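You operate a simulated robot arm through the tools that you are given. There is no shell and no other tool. Be economical: measure what you need, move in short steps, check, and stop when the job is done.

The job below is to be done with a simulated robot arm. You get a single attempt, and the scene is never put back.

Task
Put the thick green packer with the largest size on its label from the top of the sample bench on top of the card box there.

The check looks at the end state, three seconds after you hand in, the way a careful person would. Anything else that was tipped, shoved, dropped, spilled or broken makes it a failure.

Robot
A 6-joint arm with a two-finger parallel gripper, fixed in place. Base frame: the origin is at the foot of the arm, x ahead of it, y to its left, z up; the work surface is at about z = 800. Lengths are in mm, angles in degrees, forces in N, time in s.
With the tool pointing down near the work surface it reaches from about 260 to 680 mm from the base axis. Its first joint turns from -66.0 to 66.0 degrees. Payload 2.9 kg.
The TCP is the grasp point between the finger pads, 30 mm short of the fingertips. In the tool frame z runs along the fingers and y along their closing line. The gripper opens to 110 mm. The fingers are 20 mm wide and 10 mm thick; the gripper's body (48 by 112 mm) begins 55 mm behind the TCP.
Orientation is told as [roll, pitch, yaw] about the base's x, y, z axes, in that order, counted from this pose: with the fingers straight down and closing along the base's y, the tool's x points along the base's -x, its y along +y and its z along -z.

Tools
- The arm moves only by the tool move_arm. Its argument "deltas" is a list of rows, each a list of 7 numbers: the turn, a rotation vector about the tool's x, y, z in degrees, then the shift along the tool's x, y, z in mm, then the opening, from 0 (shut) to 1 (fully open). In form: [[rx, ry, rz, x, y, z, fingers], ...]. A call has 1 to 20 rows; each row is the pose to reach, as a shift and turn from the pose commanded when the call began, along the tool's axes at that moment. A row lasts 0.2 s, in which the tool goes at most 50 mm and 8.6 degrees; a call with a longer step from one row to the next is refused whole, and so is a gripper value outside its range. Where a pose cannot be reached the arm comes as near as it can. A force on the tool above 40 N (or 10 N above the force at the start of the call, whichever is more), or a blocked arm, ends the call early, and 0.2 s more pass. Each finger travels about 108 mm/s and halts on what it meets, pressing with about 38 N; the grip force reading is that of the motor and also rises with nothing between the fingers. The clock runs only during rows and for 0.2 s after the last one: add rows that repeat a pose to give the fingers time. It gives the time, the measured TCP pose, the force on the tool (base axes), the opening and the grip force at its end, in the units of the frame above (readings bear some noise), and new pictures: "show" is both (left out), scene, wrist or none.
- Cameras (640 x 400 px; columns grow to the right, rows downward): "scene" is fixed at [89.4, 456.1, 1372.2]; the picture's right is [-0.53, -0.85, 0.00], its down [-0.58, 0.36, -0.73] and it looks along [0.62, -0.38, -0.68] (base axes); focal length 360 px, centre (320, 200). "wrist" rides on the gripper at [-36, 0, -57] in the tool frame; the picture's right is [0.00, -1.00, 0.00], its down [0.97, 0.00, -0.24] and it looks along [0.24, 0.00, 0.97] (tool axes); focal length 218 px, centre (320, 200). There is no depth. A picture from a camera that has moved, and an enlarged one, comes with that camera's place and axes in the base frame and with its lens.
- inspect(camera, box): a new picture of the part [left, top, right, bottom] of that camera's present view, enlarged. No time passes.
- sign_off(): hands the job in; it is judged then, once.

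Go step by step. Nothing tells you positions but the pictures and the camera data: compare them with the known pose of the tool, close in by small moves and look again before you grip or let go. The budget is 90 turns and 170 pictures, counting those below and the enlarged ones. Unless the task says otherwise, let go and move clear before handing in, and close with one line.

The tools are called after "Emit:" as a command line: name --pt "numbers of a row" for each row, then --argument value for the rest, lists and objects as JSON in quotes. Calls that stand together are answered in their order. move_arm: Moves the arm, as the interface text tells. Its arguments: {"type":"object","properties":{"deltas":{"type":"array"},"show":{"type":"string","enum":["both","scene","wrist","none"]}},"required":["deltas"]} The other tools are called the same way: inspect (camera, box) takes an enlarged picture of a part of a camera's view; sign_off () hands the job in.

At the start:

```text
clock: 0.0
tcp_pos: [422.1, 82.2, 1078.6]
orientation: [-0.1, 0.0, 0.0]
force: [0.9, 0.8, -0.2]
gripper_width: 109.8
finger_force: 0.1
```

scene: 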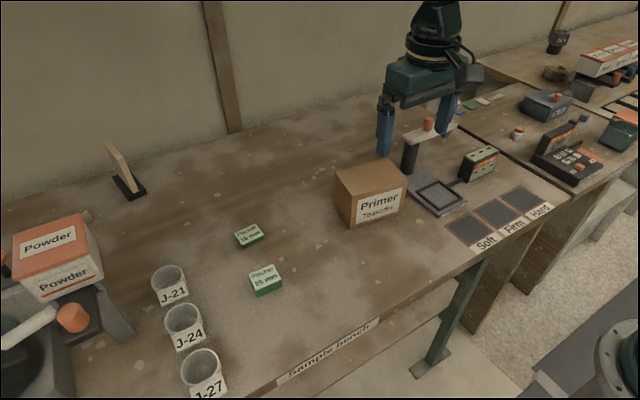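
wrist: 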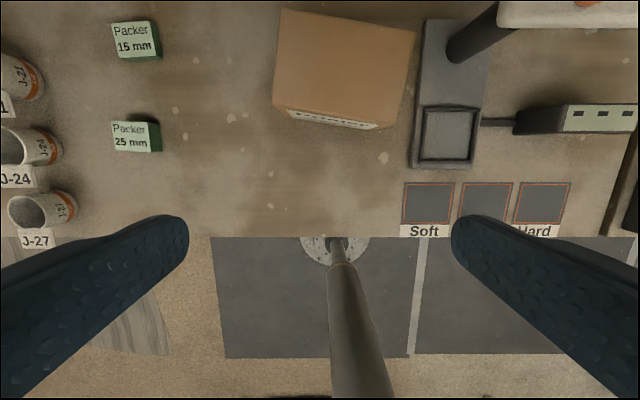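

I see two green packers (15 mm and 25 mm) and a card box labelled Printer; there is also something greenish at the back. I'll enlarge these to check labels.

Emit:
inspect --camera "scene" --box '[220, 210, 300, 310]'

Emit:
inspect --camera "scene" --box '[430, 70, 550, 145]'

Emit:
inspect --camera "wrist" --box '[80, 0, 420, 212]'

Emit:
inspect --camera "scene" --box '[320, 140, 440, 240]'

```text
4.00 times, centred on (260, 260) of scene
camera zoom: at [89.4, 456.1, 1372.2], right [-0.53, -0.85, 0.0], down [-0.58, 0.36, -0.73], along [0.62, -0.38, -0.68], focal length 1442 px, centre (560, -40)
```

zoom: 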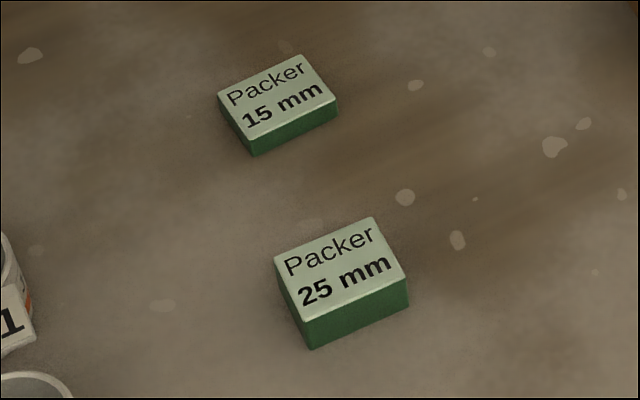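

```text
5.33 times, centred on (490, 108) of scene
camera zoom: at [89.4, 456.1, 1372.2], right [-0.53, -0.85, 0.0], down [-0.58, 0.36, -0.73], along [0.62, -0.38, -0.68], focal length 1922 px, centre (-587, 693)
```

zoom: 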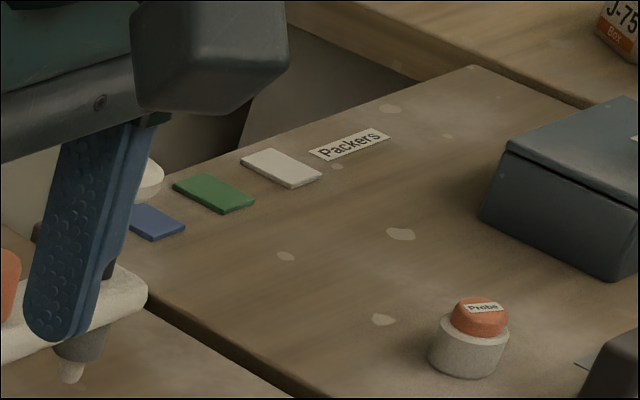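

```text
1.88 times, centred on (250, 106) of wrist
camera zoom: at [455.6, 80.5, 1136.5], right [0.0, -1.0, 0.0], down [-0.97, 0.0, 0.24], along [-0.24, 0.0, -0.97], focal length 411 px, centre (452, 377)
```

zoom: 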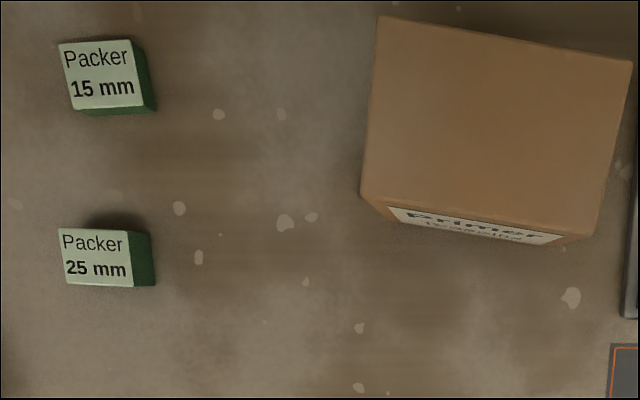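

```text
4.00 times, centred on (380, 190) of scene
camera zoom: at [89.4, 456.1, 1372.2], right [-0.53, -0.85, 0.0], down [-0.58, 0.36, -0.73], along [0.62, -0.38, -0.68], focal length 1442 px, centre (80, 240)
```

zoom: 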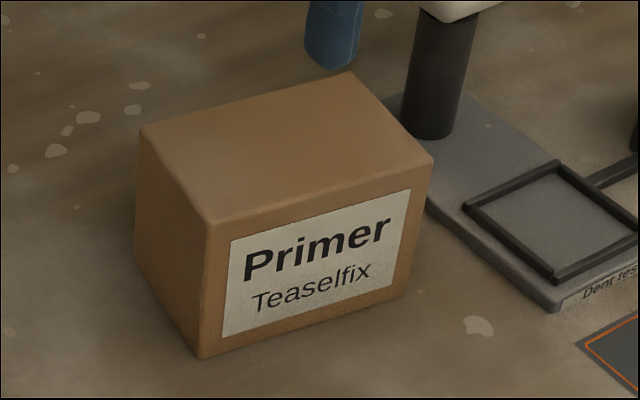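

The sample bench holds the 15 mm and 25 mm packers. The 25 mm one is near (467, 341), top around z 825, and the box top is centred near (527, 62) at z≈898. I'll move above the 25 mm packer and look.

Emit:
move_arm --pt "0 0 0 -7 40 10 1" --pt "0 0 0 -14 80 20 1" --pt "0 0 0 -21 120 30 1" --pt "0 0 0 -28 160 40 1" --pt "0 0 0 -35 200 55 1" --pt "0 0 0 -42 235 68 1" --pt "0 0 0 -45 259 80 1" --pt "0 0 0 -45 259 80 1"

```text
clock: 1.8
tcp_pos: [466.1, 339.4, 998.3]
orientation: [0.1, 0.0, 0.0]
force: [0.9, 0.5, 0.0]
gripper_width: 110.1
finger_force: 0.0
camera wrist: at [500.6, 338.5, 1056.3], right [0.0, -1.0, 0.0], down [-0.97, 0.0, 0.24], along [-0.24, 0.0, -0.97], focal length 218 px, centre (320, 200)
```

scene: 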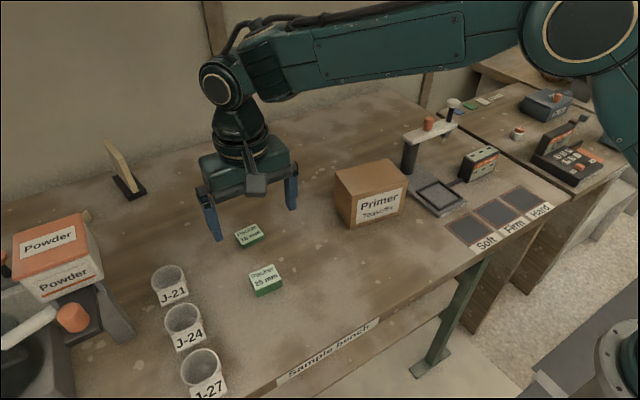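
wrist: 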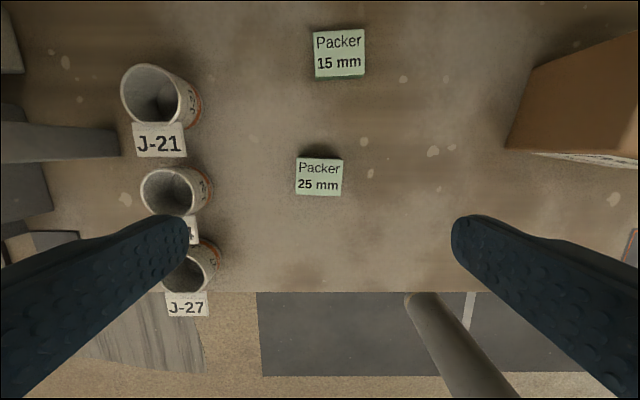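

Emit:
inspect --camera "wrist" --box '[270, 140, 370, 203]'

Emit:
inspect --camera "scene" --box '[240, 255, 296, 305]'

```text
6.35 times, centred on (320, 172) of wrist
camera zoom: at [500.6, 338.5, 1056.3], right [0.0, -1.0, 0.0], down [-0.97, 0.0, 0.24], along [-0.24, 0.0, -0.97], focal length 1386 px, centre (320, 381)
```

zoom: 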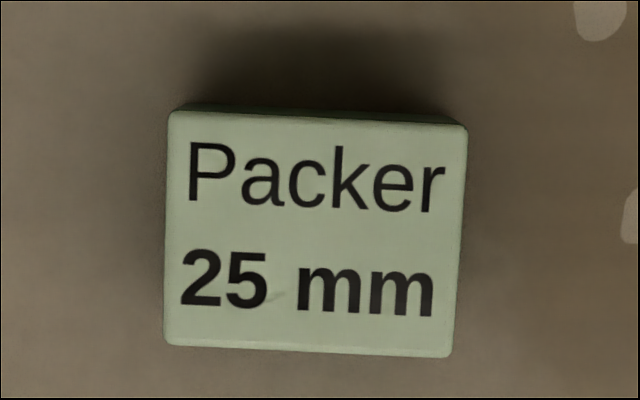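

```text
8.00 times, centred on (268, 280) of scene
camera zoom: at [89.4, 456.1, 1372.2], right [-0.53, -0.85, 0.0], down [-0.58, 0.36, -0.73], along [0.62, -0.38, -0.68], focal length 2883 px, centre (736, -440)
```

zoom: 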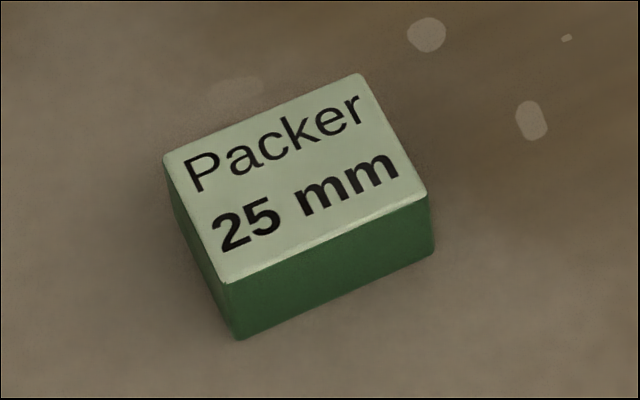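

The 25 mm packer is about 49×40×25 mm, centred at (468.5, 339.5), turned about 2.4°. I'll align and lower part way.

Emit:
move_arm --pt "0 0 2.4 -2 0 40 0.8" --pt "0 0 2.4 -2 0 80 0.8" --pt "0 0 2.4 -2 0 110 0.8" --pt "0 0 2.4 -2 0 130 0.8" --pt "0 0 2.4 -2 0 130 0.8"

```text
clock: 3.0
tcp_pos: [469.4, 340.6, 868.3]
orientation: [0.2, 0.0, -2.4]
force: [-0.1, 0.1, 0.0]
gripper_width: 88.3
finger_force: 0.1
camera wrist: at [503.1, 338.0, 926.3], right [-0.04, -1.0, 0.0], down [-0.97, 0.04, 0.24], along [-0.24, 0.01, -0.97], focal length 218 px, centre (320, 200)
```

scene: 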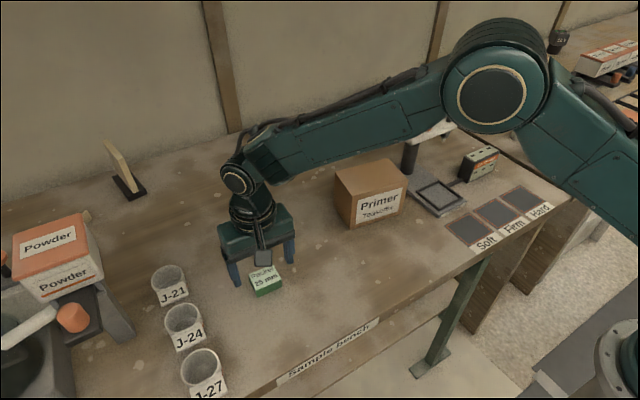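
wrist: 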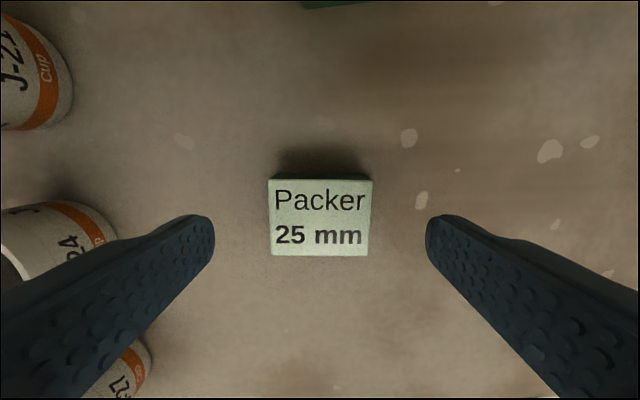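

It is centred and aligned between the fingers. Lower to z≈833 and close.

Emit:
move_arm --pt "0 0 0 0 0 20 0.8" --pt "0 0 0 0 0 35 0.8" --pt "0 0 0 0 0 35 0.8" --pt "0 0 0 0 0 35 0.3" --pt "0 0 0 0 0 35 0.3" --pt "0 0 0 0 0 35 0.3"

```text
clock: 4.4
tcp_pos: [469.3, 339.5, 833.0]
orientation: [-0.1, 0.0, -2.4]
force: [0.6, -0.9, 0.5]
gripper_width: 48.6
finger_force: 37.9
camera wrist: at [503.5, 337.2, 891.0], right [-0.04, -1.0, 0.0], down [-0.97, 0.04, 0.24], along [-0.24, 0.01, -0.97], focal length 218 px, centre (320, 200)
```

scene: 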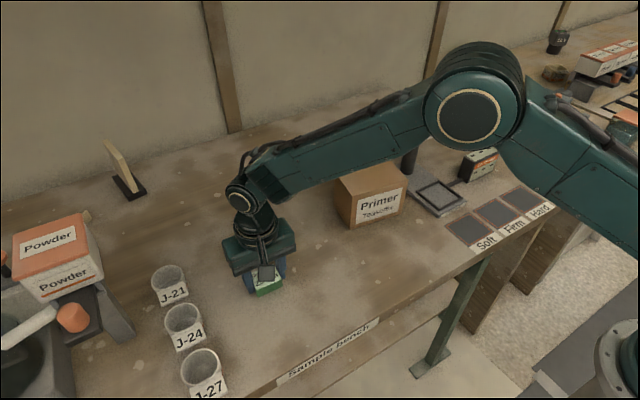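
wrist: 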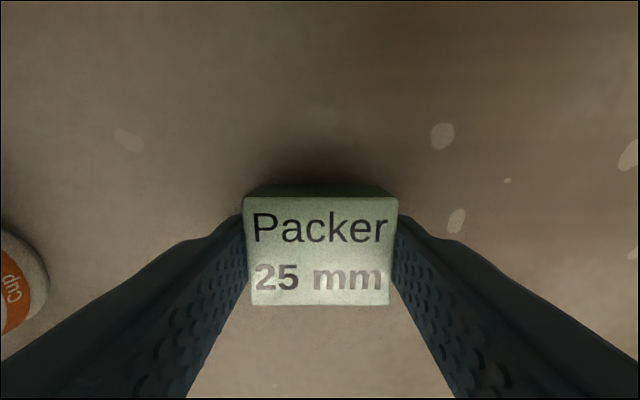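

Gripped at 48.6 mm. Lift straight up.

Emit:
move_arm --pt "0 0 0 0 0 -20 0.3" --pt "0 0 0 0 0 -60 0.3" --pt "0 0 0 0 0 -100 0.3" --pt "0 0 0 0 0 -140 0.3" --pt "0 0 0 0 0 -175 0.3" --pt "0 0 0 0 0 -185 0.3"

```text
clock: 5.8
tcp_pos: [469.6, 341.1, 1018.6]
orientation: [-0.1, -0.1, -2.5]
force: [-0.2, 0.5, -0.6]
gripper_width: 48.9
finger_force: 38.2
camera wrist: at [502.9, 339.3, 1076.5], right [-0.04, -1.0, 0.0], down [-0.97, 0.04, 0.24], along [-0.24, 0.01, -0.97], focal length 218 px, centre (320, 200)
```

scene: 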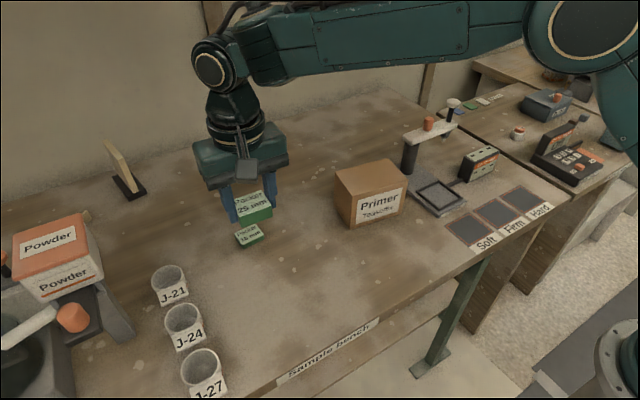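
wrist: 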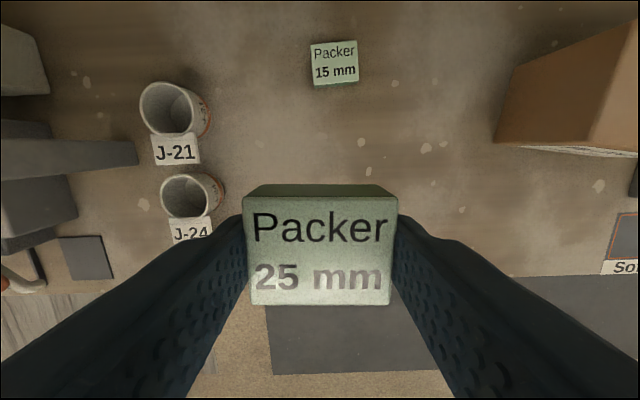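

Packer held well. Now carry it over the box centre at this height, turning to match the box.

Emit:
move_arm --pt "0 0 1 -10 -40 0 0.3" --pt "0 0 2 -20 -80 0 0.3" --pt "0 0 3 -30 -120 0 0.3" --pt "0 0 4 -40 -160 0 0.3" --pt "0 0 5 -50 -200 0 0.3" --pt "0 0 6 -60 -240 0 0.3" --pt "0 0 7 -69 -275 0 0.3" --pt "0 0 7 -69 -275 0 0.3"

```text
clock: 7.6
tcp_pos: [524.9, 62.5, 1019.8]
orientation: [0.0, 0.0, -9.4]
force: [0.0, -0.1, 0.2]
gripper_width: 48.8
finger_force: 38.2
camera wrist: at [558.8, 56.0, 1077.6], right [-0.16, -0.99, 0.0], down [-0.96, 0.16, 0.24], along [-0.24, 0.04, -0.97], focal length 218 px, centre (320, 200)
```

scene: 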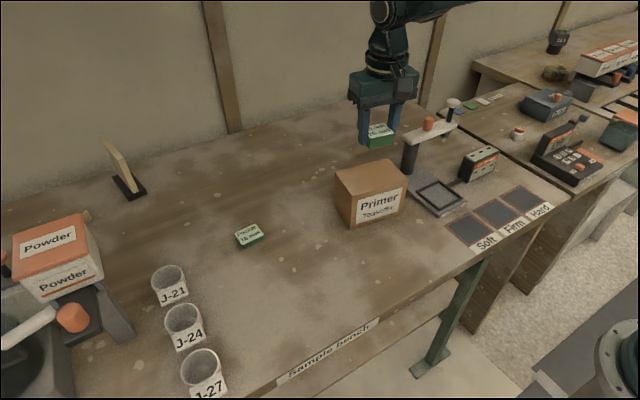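
wrist: 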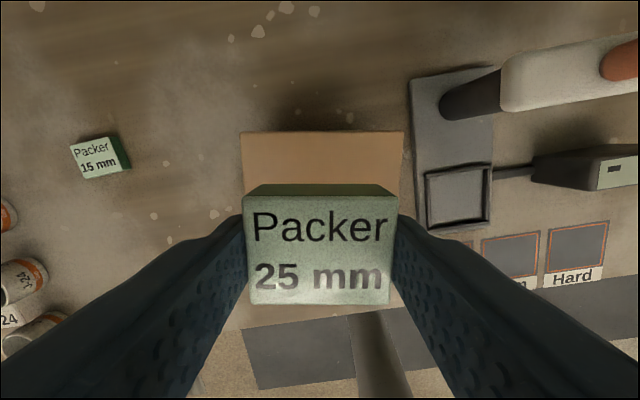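

Box is aligned and the packer is nearly centred over it. Shift 3 mm outward and lower to just above.

Emit:
move_arm --pt "0 0 0 -3 -1 25 0.3" --pt "0 0 0 -3 -1 50 0.3" --pt "0 0 0 -3 -1 70 0.3" --pt "0 0 0 -3 -1 78 0.3" --pt "0 0 0 -3 -1 78 0.3"

Emit:
inspect --camera "scene" --box '[320, 110, 440, 240]'

```text
clock: 8.8
tcp_pos: [527.9, 60.5, 940.3]
orientation: [0.0, 0.0, -9.5]
force: [-0.7, -0.7, -0.8]
gripper_width: 48.7
finger_force: 38.0
camera wrist: at [562.8, 55.1, 997.8], right [-0.16, -0.99, 0.0], down [-0.96, 0.16, 0.24], along [-0.24, 0.04, -0.97], focal length 218 px, centre (320, 200)
```

scene: 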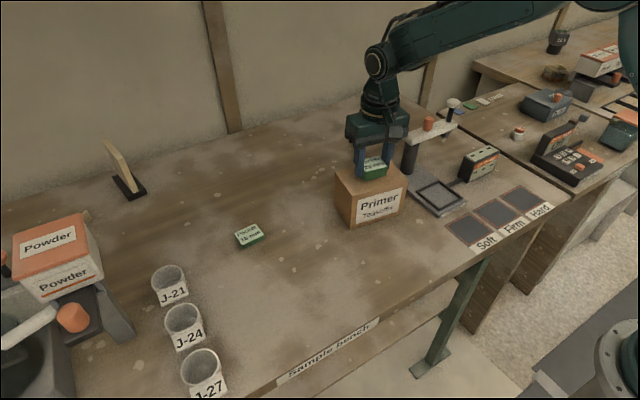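
wrist: 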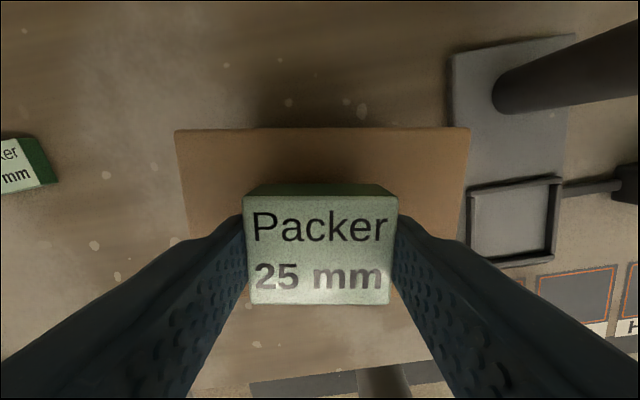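

```text
3.08 times, centred on (380, 175) of scene
camera zoom: at [89.5, 456.1, 1372.2], right [-0.53, -0.85, 0.0], down [-0.58, 0.36, -0.73], along [0.62, -0.38, -0.68], focal length 1109 px, centre (135, 277)
```

zoom: 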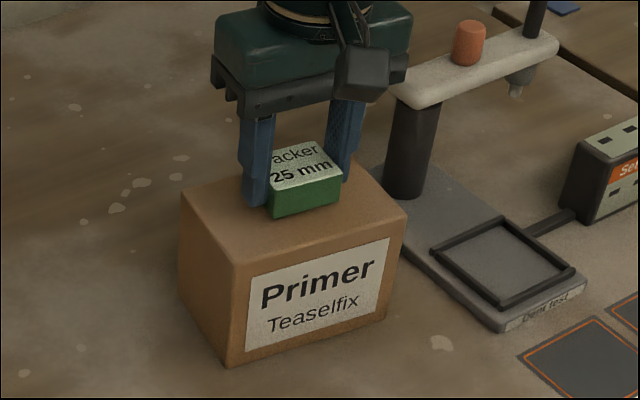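

Centred, with the packer bottom at about z 907 and the box top near 899. Lower gently in small steps watching force.

Emit:
move_arm --pt "0 0 0 0 0 2 0.3" --pt "0 0 0 0 0 4 0.3" --pt "0 0 0 0 0 5 0.3" --pt "0 0 0 0 0 6 0.3" --pt "0 0 0 0 0 6 0.3" --show "scene"

Emit:
inspect --camera "scene" --box '[345, 140, 409, 190]'

```text
clock: 10.0
tcp_pos: [528.4, 60.9, 934.6]
orientation: [0.0, 0.0, -9.4]
force: [-1.3, -0.8, -0.5]
gripper_width: 48.6
finger_force: 38.3
```

scene: 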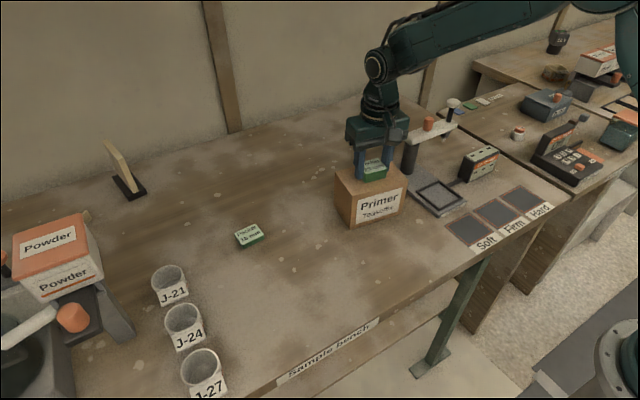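

```text
8.00 times, centred on (377, 165) of scene
camera zoom: at [89.5, 456.1, 1372.2], right [-0.53, -0.85, 0.0], down [-0.58, 0.36, -0.73], along [0.62, -0.38, -0.68], focal length 2883 px, centre (-136, 480)
```

zoom: 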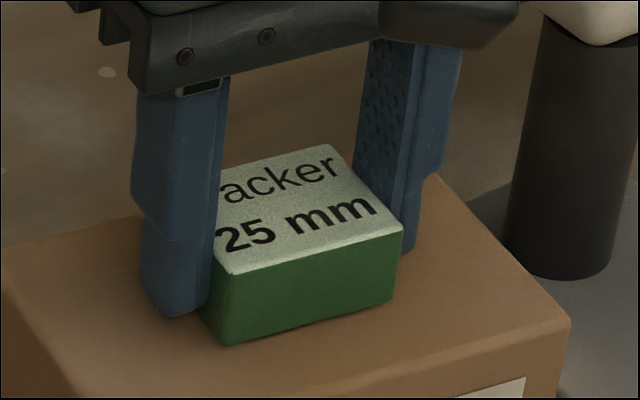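

No contact force yet; continue 1 mm at a time.

Emit:
move_arm --pt "0 0 0 0 0 0.5 0.3" --pt "0 0 0 0 0 1 0.3" --pt "0 0 0 0 0 1 0.3" --show "none"

```text
clock: 10.8
tcp_pos: [529.3, 61.4, 934.5]
orientation: [0.0, 0.0, -9.4]
force: [-0.1, -0.9, -0.6]
gripper_width: 48.7
finger_force: 37.6
```

Emit:
move_arm --pt "0 0 0 0 0 0.5 0.3" --pt "0 0 0 0 0 1 0.3" --pt "0 0 0 0 0 1 0.3" --show "none"

```text
clock: 11.6
tcp_pos: [529.1, 61.6, 933.2]
orientation: [0.0, 0.0, -9.4]
force: [0.0, -0.2, 1.3]
gripper_width: 48.8
finger_force: 37.5
```

Still about 1 mm off or just touching; one more millimetre.

Emit:
move_arm --pt "0 0 0 0 0 0.5 0.3" --pt "0 0 0 0 0 1 0.3" --pt "0 0 0 0 0 1 0.3" --show "none"

```text
clock: 12.4
tcp_pos: [529.0, 61.0, 932.6]
orientation: [0.0, -0.2, -9.3]
force: [-1.0, 1.5, 12.3]
gripper_width: 49.1
finger_force: 38.3
```

Contact is made (12 N up). Open the fingers in place, modestly.

Emit:
move_arm --pt "0 0 0 0 0 -0.7 0.3" --pt "0 0 0 0 0 -0.7 0.5" --pt "0 0 0 0 0 -0.7 0.65" --pt "0 0 0 0 0 -0.7 0.65"

```text
clock: 13.4
tcp_pos: [527.8, 61.1, 932.4]
orientation: [0.0, 0.0, -9.5]
force: [-1.2, -0.3, -0.1]
gripper_width: 71.5
finger_force: 0.0
camera wrist: at [562.4, 54.7, 990.3], right [-0.16, -0.99, 0.0], down [-0.96, 0.16, 0.24], along [-0.24, 0.04, -0.97], focal length 218 px, centre (320, 200)
```

scene: 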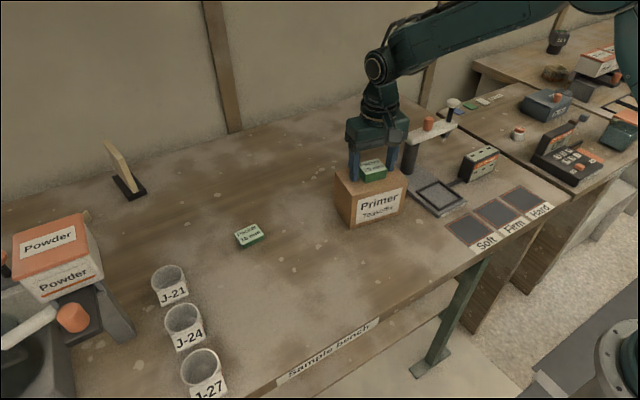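
wrist: 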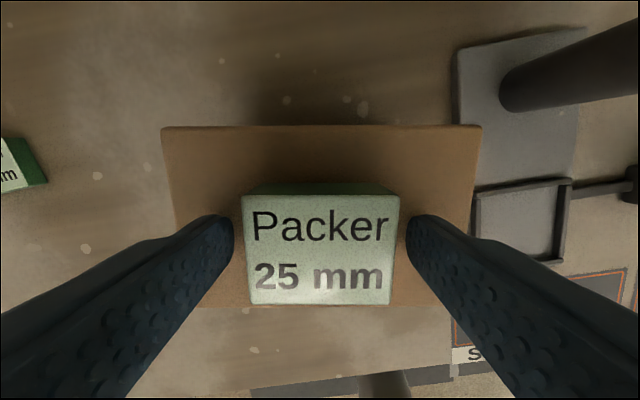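

Released with clearance on both sides. Raise straight up and check.

Emit:
move_arm --pt "0 0 0 0 0 -15 0.65" --pt "0 0 0 0 0 -50 0.65" --pt "0 0 0 0 0 -90 0.65" --pt "0 0 0 0 0 -130 0.65" --pt "0 0 0 0 0 -140 0.65"

Emit:
inspect --camera "scene" --box '[320, 110, 440, 240]'

```text
clock: 14.6
tcp_pos: [529.0, 60.6, 1074.4]
orientation: [0.1, 0.1, -9.4]
force: [-1.1, -1.1, 0.3]
gripper_width: 71.6
finger_force: 0.1
camera wrist: at [561.8, 54.0, 1132.4], right [-0.16, -0.99, 0.0], down [-0.96, 0.16, 0.24], along [-0.24, 0.04, -0.97], focal length 218 px, centre (320, 200)
```

scene: 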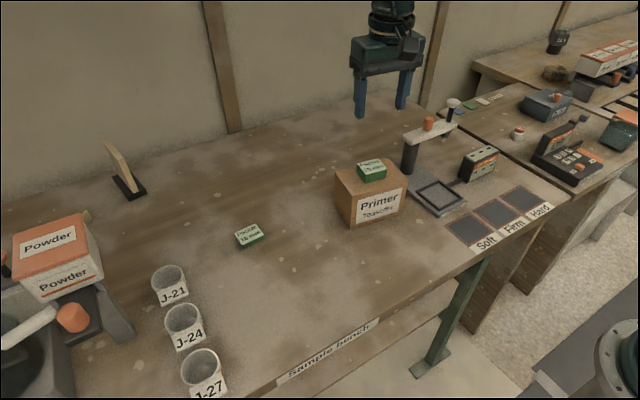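
wrist: 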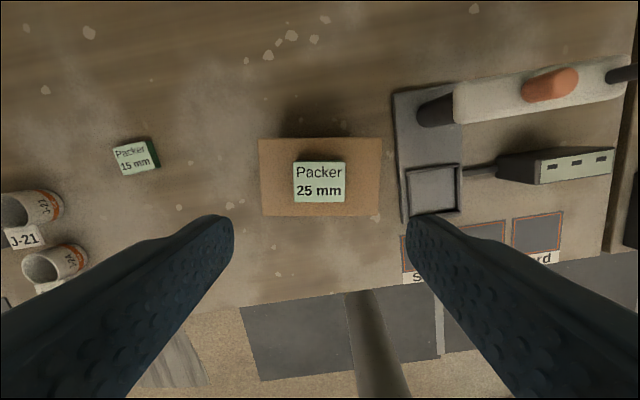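

```text
3.08 times, centred on (380, 175) of scene
camera zoom: at [89.4, 456.1, 1372.2], right [-0.53, -0.85, 0.0], down [-0.58, 0.36, -0.73], along [0.62, -0.38, -0.68], focal length 1109 px, centre (135, 277)
```

zoom: 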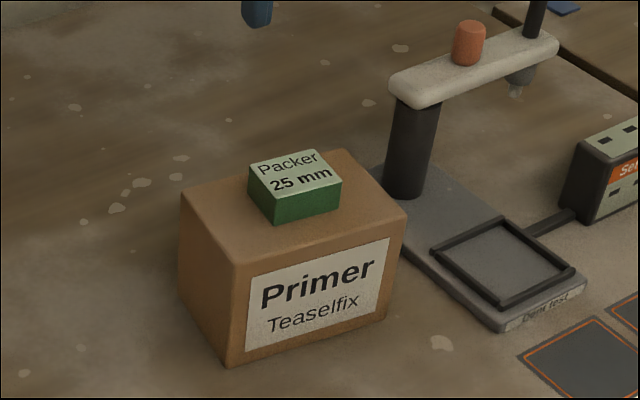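

The 25 mm packer lies flat near the middle of the box, the arm is clear, and nothing else has moved. Handing in.

Emit:
sign_off

```text
The job is handed in.
```

The 25 mm green packer, the largest on the sample bench, now sits flat on top of the card box, and I've handed the job in.
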